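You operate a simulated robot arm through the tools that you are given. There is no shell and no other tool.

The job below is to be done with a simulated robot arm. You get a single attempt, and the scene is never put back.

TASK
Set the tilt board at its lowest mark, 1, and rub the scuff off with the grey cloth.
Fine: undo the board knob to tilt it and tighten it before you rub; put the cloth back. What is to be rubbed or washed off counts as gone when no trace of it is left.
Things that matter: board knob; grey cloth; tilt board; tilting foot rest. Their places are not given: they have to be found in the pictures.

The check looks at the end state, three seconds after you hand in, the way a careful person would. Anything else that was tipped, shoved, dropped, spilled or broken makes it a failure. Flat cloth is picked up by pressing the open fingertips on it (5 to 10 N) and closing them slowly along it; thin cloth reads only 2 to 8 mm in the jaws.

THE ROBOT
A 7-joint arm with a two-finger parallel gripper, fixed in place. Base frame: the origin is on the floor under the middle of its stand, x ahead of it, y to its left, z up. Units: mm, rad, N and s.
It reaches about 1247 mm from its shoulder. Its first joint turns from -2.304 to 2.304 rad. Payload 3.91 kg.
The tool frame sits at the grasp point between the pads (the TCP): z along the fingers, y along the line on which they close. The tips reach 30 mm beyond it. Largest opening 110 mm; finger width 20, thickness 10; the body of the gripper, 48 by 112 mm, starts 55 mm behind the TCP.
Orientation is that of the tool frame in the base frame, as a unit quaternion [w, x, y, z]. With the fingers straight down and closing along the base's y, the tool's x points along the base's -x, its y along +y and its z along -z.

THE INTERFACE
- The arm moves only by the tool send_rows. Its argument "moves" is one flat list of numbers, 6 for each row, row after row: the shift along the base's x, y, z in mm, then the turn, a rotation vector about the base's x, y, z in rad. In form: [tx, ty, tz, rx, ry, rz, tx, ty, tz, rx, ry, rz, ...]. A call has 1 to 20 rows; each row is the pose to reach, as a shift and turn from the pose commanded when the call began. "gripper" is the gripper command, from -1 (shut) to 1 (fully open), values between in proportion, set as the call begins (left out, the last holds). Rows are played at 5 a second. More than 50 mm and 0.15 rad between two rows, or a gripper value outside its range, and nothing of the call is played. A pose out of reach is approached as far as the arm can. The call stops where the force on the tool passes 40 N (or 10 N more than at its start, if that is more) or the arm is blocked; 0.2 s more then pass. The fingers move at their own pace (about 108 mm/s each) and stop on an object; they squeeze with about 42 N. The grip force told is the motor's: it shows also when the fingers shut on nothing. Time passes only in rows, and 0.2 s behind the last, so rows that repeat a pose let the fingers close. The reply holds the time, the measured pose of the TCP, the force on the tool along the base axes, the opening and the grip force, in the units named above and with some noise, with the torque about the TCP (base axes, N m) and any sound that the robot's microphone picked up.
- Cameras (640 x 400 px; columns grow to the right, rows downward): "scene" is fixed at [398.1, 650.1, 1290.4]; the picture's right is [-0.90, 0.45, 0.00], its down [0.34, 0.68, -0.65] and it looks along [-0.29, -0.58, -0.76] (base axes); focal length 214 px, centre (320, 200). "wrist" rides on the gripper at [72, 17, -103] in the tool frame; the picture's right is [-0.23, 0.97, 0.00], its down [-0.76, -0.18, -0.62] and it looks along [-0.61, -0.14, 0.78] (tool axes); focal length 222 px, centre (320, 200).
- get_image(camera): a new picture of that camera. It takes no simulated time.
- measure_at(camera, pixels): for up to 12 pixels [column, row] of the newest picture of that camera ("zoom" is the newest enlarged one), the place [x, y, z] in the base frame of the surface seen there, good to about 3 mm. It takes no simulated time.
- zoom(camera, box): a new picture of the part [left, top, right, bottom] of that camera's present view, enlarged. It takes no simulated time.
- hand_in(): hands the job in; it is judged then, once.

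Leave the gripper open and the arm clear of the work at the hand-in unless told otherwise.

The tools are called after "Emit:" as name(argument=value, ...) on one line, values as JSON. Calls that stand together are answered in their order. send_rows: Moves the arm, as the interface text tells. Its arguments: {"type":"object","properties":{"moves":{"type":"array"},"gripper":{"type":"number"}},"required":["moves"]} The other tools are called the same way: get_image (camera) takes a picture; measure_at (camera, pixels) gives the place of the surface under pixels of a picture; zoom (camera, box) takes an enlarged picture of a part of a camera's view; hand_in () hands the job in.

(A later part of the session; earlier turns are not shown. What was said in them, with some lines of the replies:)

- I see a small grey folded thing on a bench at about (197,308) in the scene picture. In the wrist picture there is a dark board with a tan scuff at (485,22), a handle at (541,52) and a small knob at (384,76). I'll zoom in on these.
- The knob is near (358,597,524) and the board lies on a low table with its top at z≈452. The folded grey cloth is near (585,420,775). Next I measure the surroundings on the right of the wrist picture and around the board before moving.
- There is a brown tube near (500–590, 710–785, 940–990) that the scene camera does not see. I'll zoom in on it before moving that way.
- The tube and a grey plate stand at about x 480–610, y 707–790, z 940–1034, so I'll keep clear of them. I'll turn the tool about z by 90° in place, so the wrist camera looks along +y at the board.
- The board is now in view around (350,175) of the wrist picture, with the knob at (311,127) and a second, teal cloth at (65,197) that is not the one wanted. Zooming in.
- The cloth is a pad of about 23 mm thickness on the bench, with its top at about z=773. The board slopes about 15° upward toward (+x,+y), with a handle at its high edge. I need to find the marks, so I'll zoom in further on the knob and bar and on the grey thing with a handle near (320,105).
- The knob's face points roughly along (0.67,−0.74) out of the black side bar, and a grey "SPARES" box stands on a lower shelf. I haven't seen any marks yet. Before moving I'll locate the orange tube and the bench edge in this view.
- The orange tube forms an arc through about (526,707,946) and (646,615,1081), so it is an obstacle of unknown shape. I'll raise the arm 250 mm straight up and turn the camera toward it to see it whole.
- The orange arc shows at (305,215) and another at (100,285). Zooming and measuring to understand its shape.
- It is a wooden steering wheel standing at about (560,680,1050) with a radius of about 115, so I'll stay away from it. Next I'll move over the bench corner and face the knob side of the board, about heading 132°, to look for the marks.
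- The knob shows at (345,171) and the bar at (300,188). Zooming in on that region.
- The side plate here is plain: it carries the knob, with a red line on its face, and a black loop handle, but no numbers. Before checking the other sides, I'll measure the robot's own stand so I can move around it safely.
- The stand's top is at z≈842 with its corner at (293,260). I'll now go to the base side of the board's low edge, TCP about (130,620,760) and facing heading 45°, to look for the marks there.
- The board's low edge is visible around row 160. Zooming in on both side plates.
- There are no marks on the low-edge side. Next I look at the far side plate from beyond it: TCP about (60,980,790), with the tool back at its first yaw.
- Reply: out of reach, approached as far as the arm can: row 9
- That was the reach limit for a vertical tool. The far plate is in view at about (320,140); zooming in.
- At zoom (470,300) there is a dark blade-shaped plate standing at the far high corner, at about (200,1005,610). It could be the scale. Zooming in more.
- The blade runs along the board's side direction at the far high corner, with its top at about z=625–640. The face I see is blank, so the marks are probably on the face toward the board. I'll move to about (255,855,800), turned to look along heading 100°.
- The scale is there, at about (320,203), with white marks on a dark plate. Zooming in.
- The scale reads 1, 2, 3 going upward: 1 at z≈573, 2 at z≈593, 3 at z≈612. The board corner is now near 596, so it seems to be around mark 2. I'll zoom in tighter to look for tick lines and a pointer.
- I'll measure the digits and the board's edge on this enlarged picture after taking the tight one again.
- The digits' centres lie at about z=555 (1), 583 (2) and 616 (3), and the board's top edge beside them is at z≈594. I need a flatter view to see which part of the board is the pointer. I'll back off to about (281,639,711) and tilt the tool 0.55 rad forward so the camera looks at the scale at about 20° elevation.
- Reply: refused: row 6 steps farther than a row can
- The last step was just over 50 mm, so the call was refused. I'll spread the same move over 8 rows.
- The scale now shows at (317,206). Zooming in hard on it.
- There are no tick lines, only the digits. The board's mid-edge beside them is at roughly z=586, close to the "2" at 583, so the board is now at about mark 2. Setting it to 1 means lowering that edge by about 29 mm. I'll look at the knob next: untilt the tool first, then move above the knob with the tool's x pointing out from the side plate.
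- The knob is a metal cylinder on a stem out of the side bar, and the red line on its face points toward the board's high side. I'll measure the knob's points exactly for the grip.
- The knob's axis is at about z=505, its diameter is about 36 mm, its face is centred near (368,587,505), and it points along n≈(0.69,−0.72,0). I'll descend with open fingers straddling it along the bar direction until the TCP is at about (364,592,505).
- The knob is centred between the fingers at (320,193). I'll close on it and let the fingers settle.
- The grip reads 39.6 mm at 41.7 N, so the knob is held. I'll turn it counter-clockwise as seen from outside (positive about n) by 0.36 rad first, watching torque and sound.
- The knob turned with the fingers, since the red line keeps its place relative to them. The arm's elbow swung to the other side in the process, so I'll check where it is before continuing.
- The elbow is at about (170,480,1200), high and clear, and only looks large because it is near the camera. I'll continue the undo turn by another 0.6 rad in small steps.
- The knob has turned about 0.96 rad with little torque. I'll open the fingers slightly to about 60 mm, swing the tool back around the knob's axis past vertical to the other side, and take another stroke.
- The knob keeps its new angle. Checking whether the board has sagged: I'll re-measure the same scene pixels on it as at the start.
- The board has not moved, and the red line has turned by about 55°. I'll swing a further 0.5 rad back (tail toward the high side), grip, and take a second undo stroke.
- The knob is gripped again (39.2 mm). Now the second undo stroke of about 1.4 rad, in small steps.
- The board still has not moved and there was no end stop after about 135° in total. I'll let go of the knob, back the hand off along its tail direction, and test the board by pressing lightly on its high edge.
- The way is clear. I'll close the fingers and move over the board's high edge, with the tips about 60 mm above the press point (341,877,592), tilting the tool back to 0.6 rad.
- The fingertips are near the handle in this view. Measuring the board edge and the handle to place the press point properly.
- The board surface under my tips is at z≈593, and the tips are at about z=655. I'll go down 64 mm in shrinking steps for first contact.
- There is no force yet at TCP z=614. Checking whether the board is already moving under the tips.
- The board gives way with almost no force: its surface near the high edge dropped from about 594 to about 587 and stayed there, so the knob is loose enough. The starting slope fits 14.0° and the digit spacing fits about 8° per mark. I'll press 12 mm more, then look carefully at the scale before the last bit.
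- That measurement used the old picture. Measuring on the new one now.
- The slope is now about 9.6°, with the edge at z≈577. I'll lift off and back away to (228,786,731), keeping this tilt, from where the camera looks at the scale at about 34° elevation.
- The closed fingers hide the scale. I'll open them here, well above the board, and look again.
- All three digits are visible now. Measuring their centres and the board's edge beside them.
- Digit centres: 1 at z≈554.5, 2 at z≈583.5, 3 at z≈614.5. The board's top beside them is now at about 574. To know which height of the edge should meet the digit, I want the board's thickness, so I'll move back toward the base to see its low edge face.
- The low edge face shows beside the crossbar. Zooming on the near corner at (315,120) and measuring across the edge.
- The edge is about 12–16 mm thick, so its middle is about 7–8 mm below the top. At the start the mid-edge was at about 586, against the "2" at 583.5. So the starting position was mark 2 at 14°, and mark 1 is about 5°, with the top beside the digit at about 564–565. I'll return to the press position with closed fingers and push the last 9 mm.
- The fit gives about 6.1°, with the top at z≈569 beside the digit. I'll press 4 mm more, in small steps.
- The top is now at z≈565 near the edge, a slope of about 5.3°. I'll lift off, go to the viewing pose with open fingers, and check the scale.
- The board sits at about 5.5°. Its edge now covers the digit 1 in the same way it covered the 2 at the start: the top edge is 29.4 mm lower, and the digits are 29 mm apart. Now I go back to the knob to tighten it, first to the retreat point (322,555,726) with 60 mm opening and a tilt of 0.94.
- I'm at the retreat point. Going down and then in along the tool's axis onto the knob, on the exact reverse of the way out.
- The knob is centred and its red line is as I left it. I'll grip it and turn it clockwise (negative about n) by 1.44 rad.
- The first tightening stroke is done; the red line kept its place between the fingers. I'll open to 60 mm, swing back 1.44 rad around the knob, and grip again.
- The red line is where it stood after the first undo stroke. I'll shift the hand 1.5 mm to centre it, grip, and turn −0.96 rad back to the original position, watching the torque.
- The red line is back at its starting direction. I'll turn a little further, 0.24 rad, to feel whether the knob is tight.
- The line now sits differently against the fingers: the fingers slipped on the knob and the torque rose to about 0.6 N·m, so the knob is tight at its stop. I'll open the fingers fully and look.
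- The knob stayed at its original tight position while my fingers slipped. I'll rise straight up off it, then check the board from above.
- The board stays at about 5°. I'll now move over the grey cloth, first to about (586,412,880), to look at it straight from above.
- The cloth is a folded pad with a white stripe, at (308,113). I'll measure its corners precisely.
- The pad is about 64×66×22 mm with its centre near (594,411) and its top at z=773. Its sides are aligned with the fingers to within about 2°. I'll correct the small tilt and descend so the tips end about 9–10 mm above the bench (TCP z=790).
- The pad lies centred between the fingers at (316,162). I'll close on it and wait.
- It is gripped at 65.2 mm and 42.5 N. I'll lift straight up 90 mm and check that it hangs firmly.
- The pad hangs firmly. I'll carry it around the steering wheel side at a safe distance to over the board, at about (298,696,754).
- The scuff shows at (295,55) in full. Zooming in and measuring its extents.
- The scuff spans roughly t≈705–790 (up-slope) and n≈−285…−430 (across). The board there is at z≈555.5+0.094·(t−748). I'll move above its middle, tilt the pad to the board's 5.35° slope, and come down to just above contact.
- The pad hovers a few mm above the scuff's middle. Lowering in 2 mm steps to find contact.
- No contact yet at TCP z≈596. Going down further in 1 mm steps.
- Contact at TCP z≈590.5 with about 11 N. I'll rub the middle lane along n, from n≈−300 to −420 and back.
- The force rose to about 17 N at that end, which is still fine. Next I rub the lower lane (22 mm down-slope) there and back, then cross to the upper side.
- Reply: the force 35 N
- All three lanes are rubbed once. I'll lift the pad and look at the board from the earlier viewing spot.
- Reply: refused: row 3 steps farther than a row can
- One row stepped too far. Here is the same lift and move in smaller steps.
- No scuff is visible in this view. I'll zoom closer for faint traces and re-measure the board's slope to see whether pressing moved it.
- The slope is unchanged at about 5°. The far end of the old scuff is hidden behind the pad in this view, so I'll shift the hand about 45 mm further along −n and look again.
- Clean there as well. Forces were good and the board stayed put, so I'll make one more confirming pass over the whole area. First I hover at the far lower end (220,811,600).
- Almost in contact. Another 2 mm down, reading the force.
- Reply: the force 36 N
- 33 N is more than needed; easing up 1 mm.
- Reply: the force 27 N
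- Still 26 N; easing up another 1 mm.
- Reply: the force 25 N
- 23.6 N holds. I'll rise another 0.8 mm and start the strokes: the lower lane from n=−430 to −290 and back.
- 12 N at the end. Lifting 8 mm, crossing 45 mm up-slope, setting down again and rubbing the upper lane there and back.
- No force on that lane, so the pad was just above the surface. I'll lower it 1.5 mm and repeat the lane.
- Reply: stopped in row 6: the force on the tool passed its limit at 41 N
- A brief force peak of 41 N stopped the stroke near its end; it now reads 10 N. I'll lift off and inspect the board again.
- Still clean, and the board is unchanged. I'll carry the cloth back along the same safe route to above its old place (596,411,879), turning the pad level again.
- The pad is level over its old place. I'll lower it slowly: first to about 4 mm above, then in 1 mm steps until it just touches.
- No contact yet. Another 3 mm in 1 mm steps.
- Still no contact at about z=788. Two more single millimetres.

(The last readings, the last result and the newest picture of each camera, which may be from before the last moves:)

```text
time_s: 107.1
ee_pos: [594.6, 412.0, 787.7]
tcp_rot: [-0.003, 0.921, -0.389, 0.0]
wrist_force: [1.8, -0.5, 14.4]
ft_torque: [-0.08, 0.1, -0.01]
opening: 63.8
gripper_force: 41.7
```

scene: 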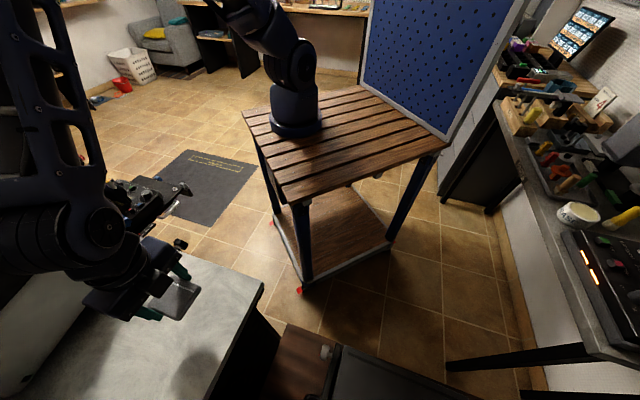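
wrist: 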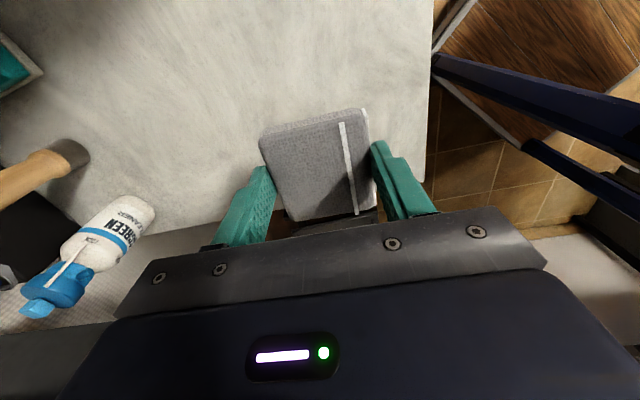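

The pad touches the bench (6–14 N). I'll open the fingers here, then rise straight up.

Emit:
send_rows(moves=[0, 0, 0.5, 0, 0, 0, 0, 0, 0.5, 0, 0, 0, 0, 0, 0.5, 0, 0, 0], gripper=1)

Emit:
send_rows(moves=[0, 0, 20, 0, 0, 0, 0, 0, 55, 0, 0, 0, 0, 0, 95, 0, 0, 0])

Emit:
get_image(camera="wrist")

Emit:
zoom(camera="wrist", box=[240, 60, 400, 180])

Emit:
measure_at(camera="wrist", pixels=[[308, 113], [280, 100], [295, 150], [340, 140], [325, 82]])

```text
time_s: 107.9
ee_pos: [595.9, 411.0, 786.9]
tcp_rot: [-0.001, 0.921, -0.39, 0.0]
wrist_force: [-1.2, 0.5, -0.6]
ft_torque: [0.0, 0.0, 0.05]
opening: 110.1
gripper_force: 0.1
```

```text
time_s: 108.7
ee_pos: [595.4, 410.4, 883.2]
tcp_rot: [0.0, 0.921, -0.389, 0.0]
wrist_force: [0.1, 0.8, -0.5]
ft_torque: [0.0, 0.05, 0.01]
opening: 110.2
gripper_force: 0.1
```

```text
taken
```

wrist: 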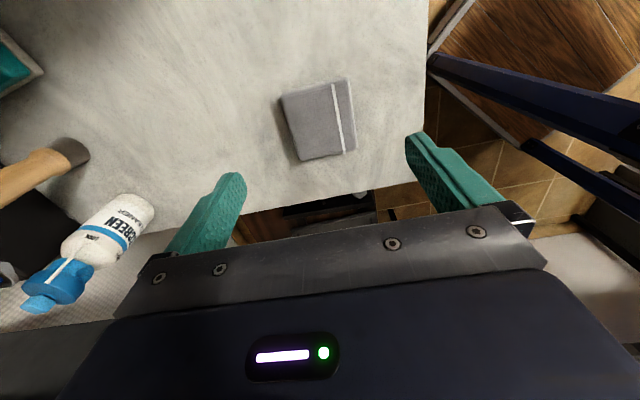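

```text
3.33 times, centred on (320, 120) of wrist
```

zoom: 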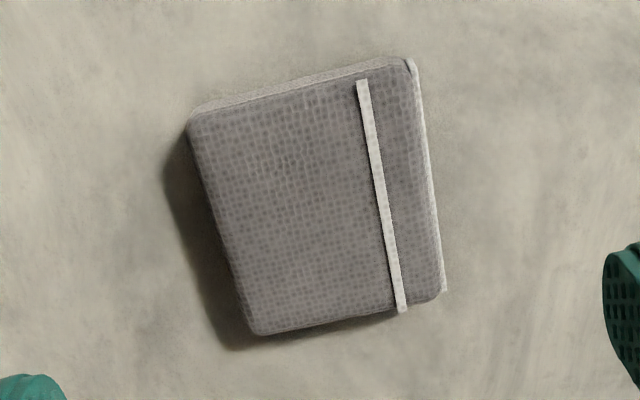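

```text
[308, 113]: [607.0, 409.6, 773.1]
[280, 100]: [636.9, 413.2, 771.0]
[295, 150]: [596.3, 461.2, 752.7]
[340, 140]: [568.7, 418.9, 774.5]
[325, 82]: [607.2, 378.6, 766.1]
```

The cloth lies back in its place, flat on the bench. I'll measure its centre once, then retreat to the start position, turned to view the board.

Emit:
measure_at(camera="wrist", pixels=[[320, 123], [321, 124], [319, 122]])

Emit:
send_rows(moves=[-38, 4, 20, 0, 0, -0.1, -76, 9, 40, 0, 0, -0.2, -114, 13, 60, 0, 0, -0.3, -152, 18, 80, 0, 0, -0.4, -190, 22, 100, 0, 0, -0.5, -228, 26, 120, 0, 0, -0.6, -266, 31, 140, 0, 0, -0.7, -304, 35, 160, 0, 0, -0.8])

Emit:
get_image(camera="wrist")

Emit:
zoom(camera="wrist", box=[260, 90, 430, 230])

Emit:
get_image(camera="scene")

```text
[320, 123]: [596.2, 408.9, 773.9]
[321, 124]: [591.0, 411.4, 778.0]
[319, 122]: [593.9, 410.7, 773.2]
```

```text
time_s: 110.5
ee_pos: [293.2, 445.9, 1042.3]
tcp_rot: [-0.001, -0.695, 0.719, -0.001]
wrist_force: [0.8, 0.7, -0.5]
ft_torque: [0.03, 0.06, -0.02]
opening: 110.1
gripper_force: 0.1
```

```text
taken
```

wrist: 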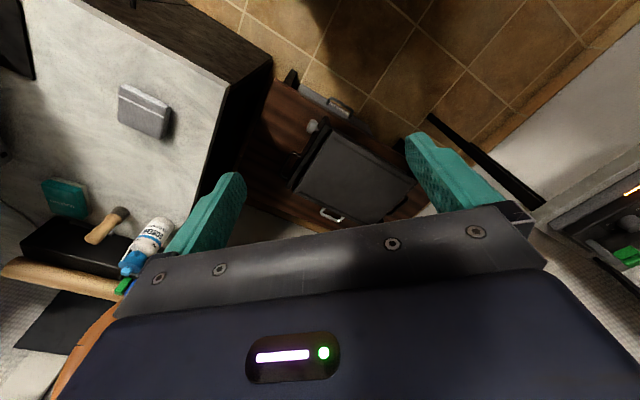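

```text
2.86 times, centred on (345, 160) of wrist
```

zoom: 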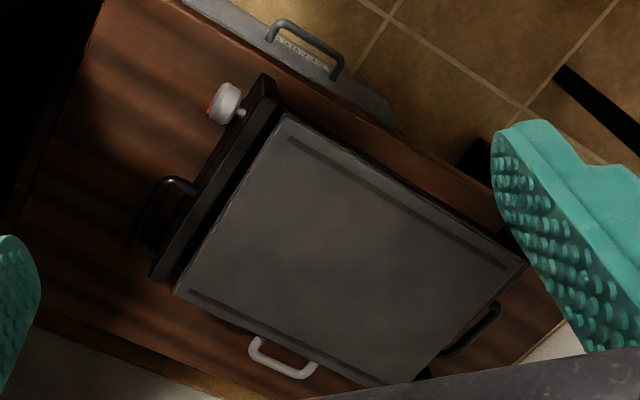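

```text
taken
```

scene: 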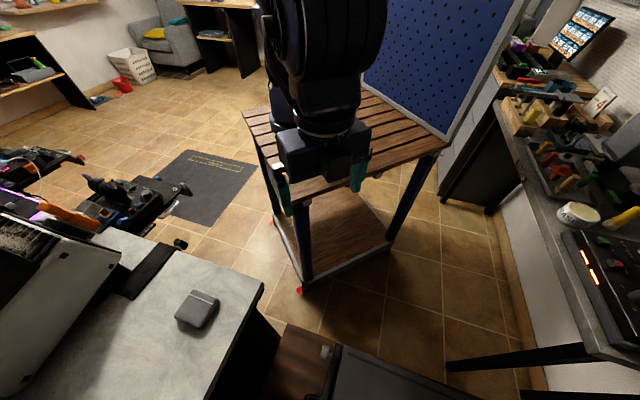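

The whole board shows clean. A tighter zoom for faint specks, and one more slope measurement over the entire board.

Emit:
zoom(camera="wrist", box=[295, 135, 415, 215])

Emit:
measure_at(camera="wrist", pixels=[[333, 140], [345, 155], [380, 165], [402, 182], [325, 160], [350, 180], [375, 195], [305, 190], [325, 200], [350, 212], [372, 213], [315, 175]])

```text
5.00 times, centred on (355, 175) of wrist
```

zoom: 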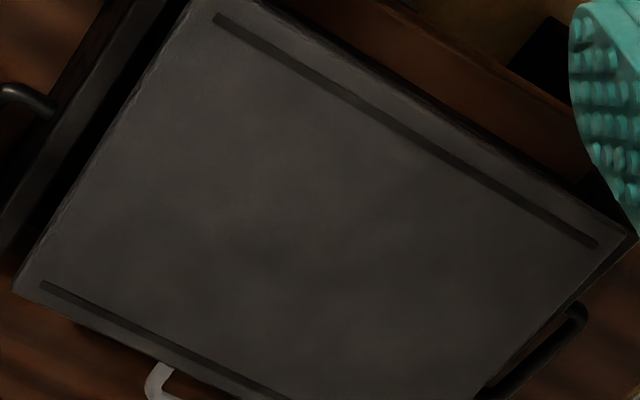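

```text
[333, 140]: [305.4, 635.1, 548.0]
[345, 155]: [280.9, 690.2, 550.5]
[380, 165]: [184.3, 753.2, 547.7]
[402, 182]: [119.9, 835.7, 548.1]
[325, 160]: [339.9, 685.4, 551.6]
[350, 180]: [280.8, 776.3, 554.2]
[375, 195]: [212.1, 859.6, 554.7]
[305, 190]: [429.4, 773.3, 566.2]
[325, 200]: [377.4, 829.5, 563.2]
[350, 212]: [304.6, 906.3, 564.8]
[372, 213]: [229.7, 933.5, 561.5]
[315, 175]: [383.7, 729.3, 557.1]
```

There are no specks anywhere, and the slope fit gives 5.06°. As a last check of the mark, I'll go to the same low viewing pose I used at the start and compare how the board edge meets the digit. First the move and turn, then the tilt.

Emit:
send_rows(moves=[0, 20, -38, 0, 0, 0.06, -2, 42, -76, 0, 0, 0.12, -3, 64, -114, 0, 0, 0.18, -5, 86, -152, 0, 0, 0.24, -6, 108, -190, 0, 0, 0.3, -8, 130, -228, 0, 0, 0.36, -9, 152, -260, 0, 0, 0.42, -10, 174, -290, 0, 0, 0.42])

Emit:
send_rows(moves=[0, 5, -10, 0.136, 0.0235, 0, 0, 10, -20, 0.271, 0.047, 0, -1, 15, -30, 0.406, 0.07, 0, -2, 20, -40, 0.542, 0.0935, 0])

Emit:
get_image(camera="wrist")

Emit:
zoom(camera="wrist", box=[297, 185, 337, 220])

```text
time_s: 112.3
ee_pos: [280.4, 620.3, 751.6]
tcp_rot: [-0.001, 0.831, -0.556, 0.0]
wrist_force: [-1.0, -0.2, -0.2]
ft_torque: [-0.02, -0.04, 0.01]
opening: 110.0
gripper_force: 0.0
```

```text
time_s: 113.3
ee_pos: [279.2, 640.1, 710.8]
tcp_rot: [-0.199, 0.799, -0.536, -0.188]
wrist_force: [-0.6, 0.9, 0.5]
ft_torque: [-0.03, 0.0, -0.01]
opening: 110.3
gripper_force: 0.2
```

```text
taken
```

wrist: 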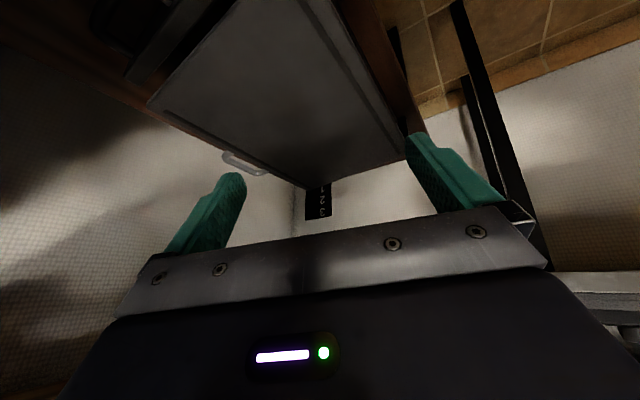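

```text
11.43 times, centred on (317, 202) of wrist
```

zoom: 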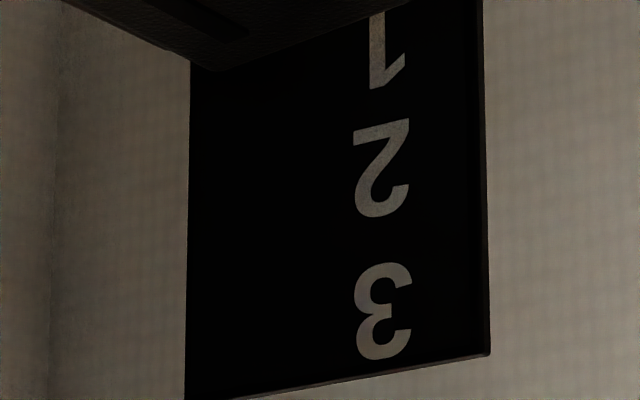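

In this view the board edge meets the "1" the way it met the "2" at the start: after correcting for the viewing angle, its top is about 10 mm above the digit's centre both times. So the board reads 1. I'll go back up to the clear start position with the fingers open.

Emit:
send_rows(moves=[1, -10, 20, -0.136, -0.0235, 0, 2, -20, 45, -0.271, -0.047, 0, 3, -30, 70, -0.406, -0.07, 0, 4, -40, 95, -0.542, -0.0935, 0], gripper=1)

Emit:
send_rows(moves=[1, -22, 35, 0, 0, -0.1, 2, -44, 70, 0, 0, -0.2, 4, -66, 105, 0, 0, -0.3, 5, -88, 140, 0, 0, -0.42, 6, -110, 175, 0, 0, -0.42, 8, -132, 205, 0, 0, -0.42, 10, -154, 236, 0, 0, -0.42])

Emit:
get_image(camera="wrist")

Emit:
get_image(camera="scene")

```text
time_s: 114.3
ee_pos: [283.2, 600.1, 806.3]
tcp_rot: [0.0, 0.831, -0.556, 0.0]
wrist_force: [-0.3, -0.3, -0.2]
ft_torque: [0.05, -0.03, 0.02]
opening: 110.2
gripper_force: 0.0
```

```text
time_s: 115.9
ee_pos: [292.5, 446.6, 1042.2]
tcp_rot: [0.0, -0.697, 0.717, 0.0]
wrist_force: [1.0, 0.8, -0.7]
ft_torque: [-0.01, -0.01, 0.0]
opening: 110.1
gripper_force: 0.0
```

```text
taken
```

wrist: 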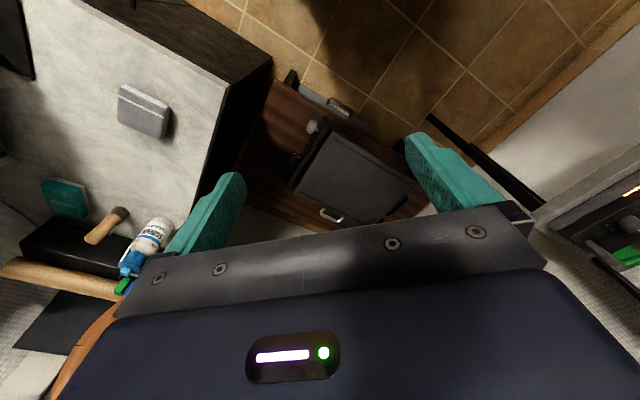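

```text
taken
```

scene: 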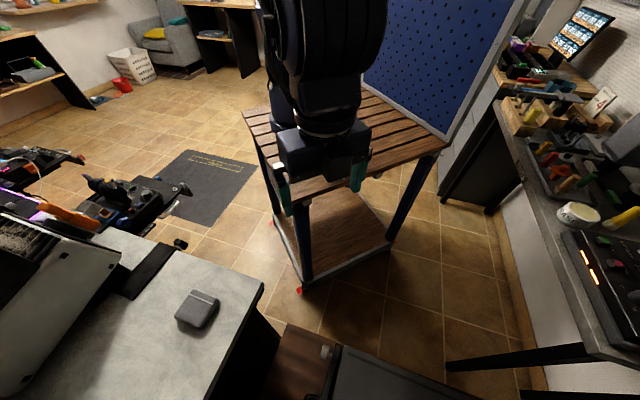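

The board is clean and set at mark 1, and the knob is tight with its red line at the original direction. The cloth is back on the bench at (143,110), everything else is where it was, and the arm is clear with the gripper open. Handing in.

Emit:
hand_in()

```text
The job is handed in.
```

I set the tilt board at mark 1 and rubbed the scuff off with the grey cloth, then handed the job in. No verdict has come back yet.

- **Tilt:** The board now slopes about 5°, down from about 14°. The scale has digits but no tick lines or pointer. I set it so the edge meets the "1" the same way it met the "2" at the start. If the board did not start exactly on 2, the setting could be a degree or more off.
- **Knob:** I turned it back to its original direction until my fingers slipped on it, so it is tight. The slope measured the same before and after rubbing.
- **Scuff:** I rubbed the whole area once and most of it a second time. One stroke of the second pass stopped early on a brief 41 N force peak. Close-up pictures afterwards show no trace.
- **Cloth:** It is back on the bench within a few millimetres of where it was, turned by a few degrees.

I saw nothing else moved or knocked. The arm is back at its start position with the gripper open.
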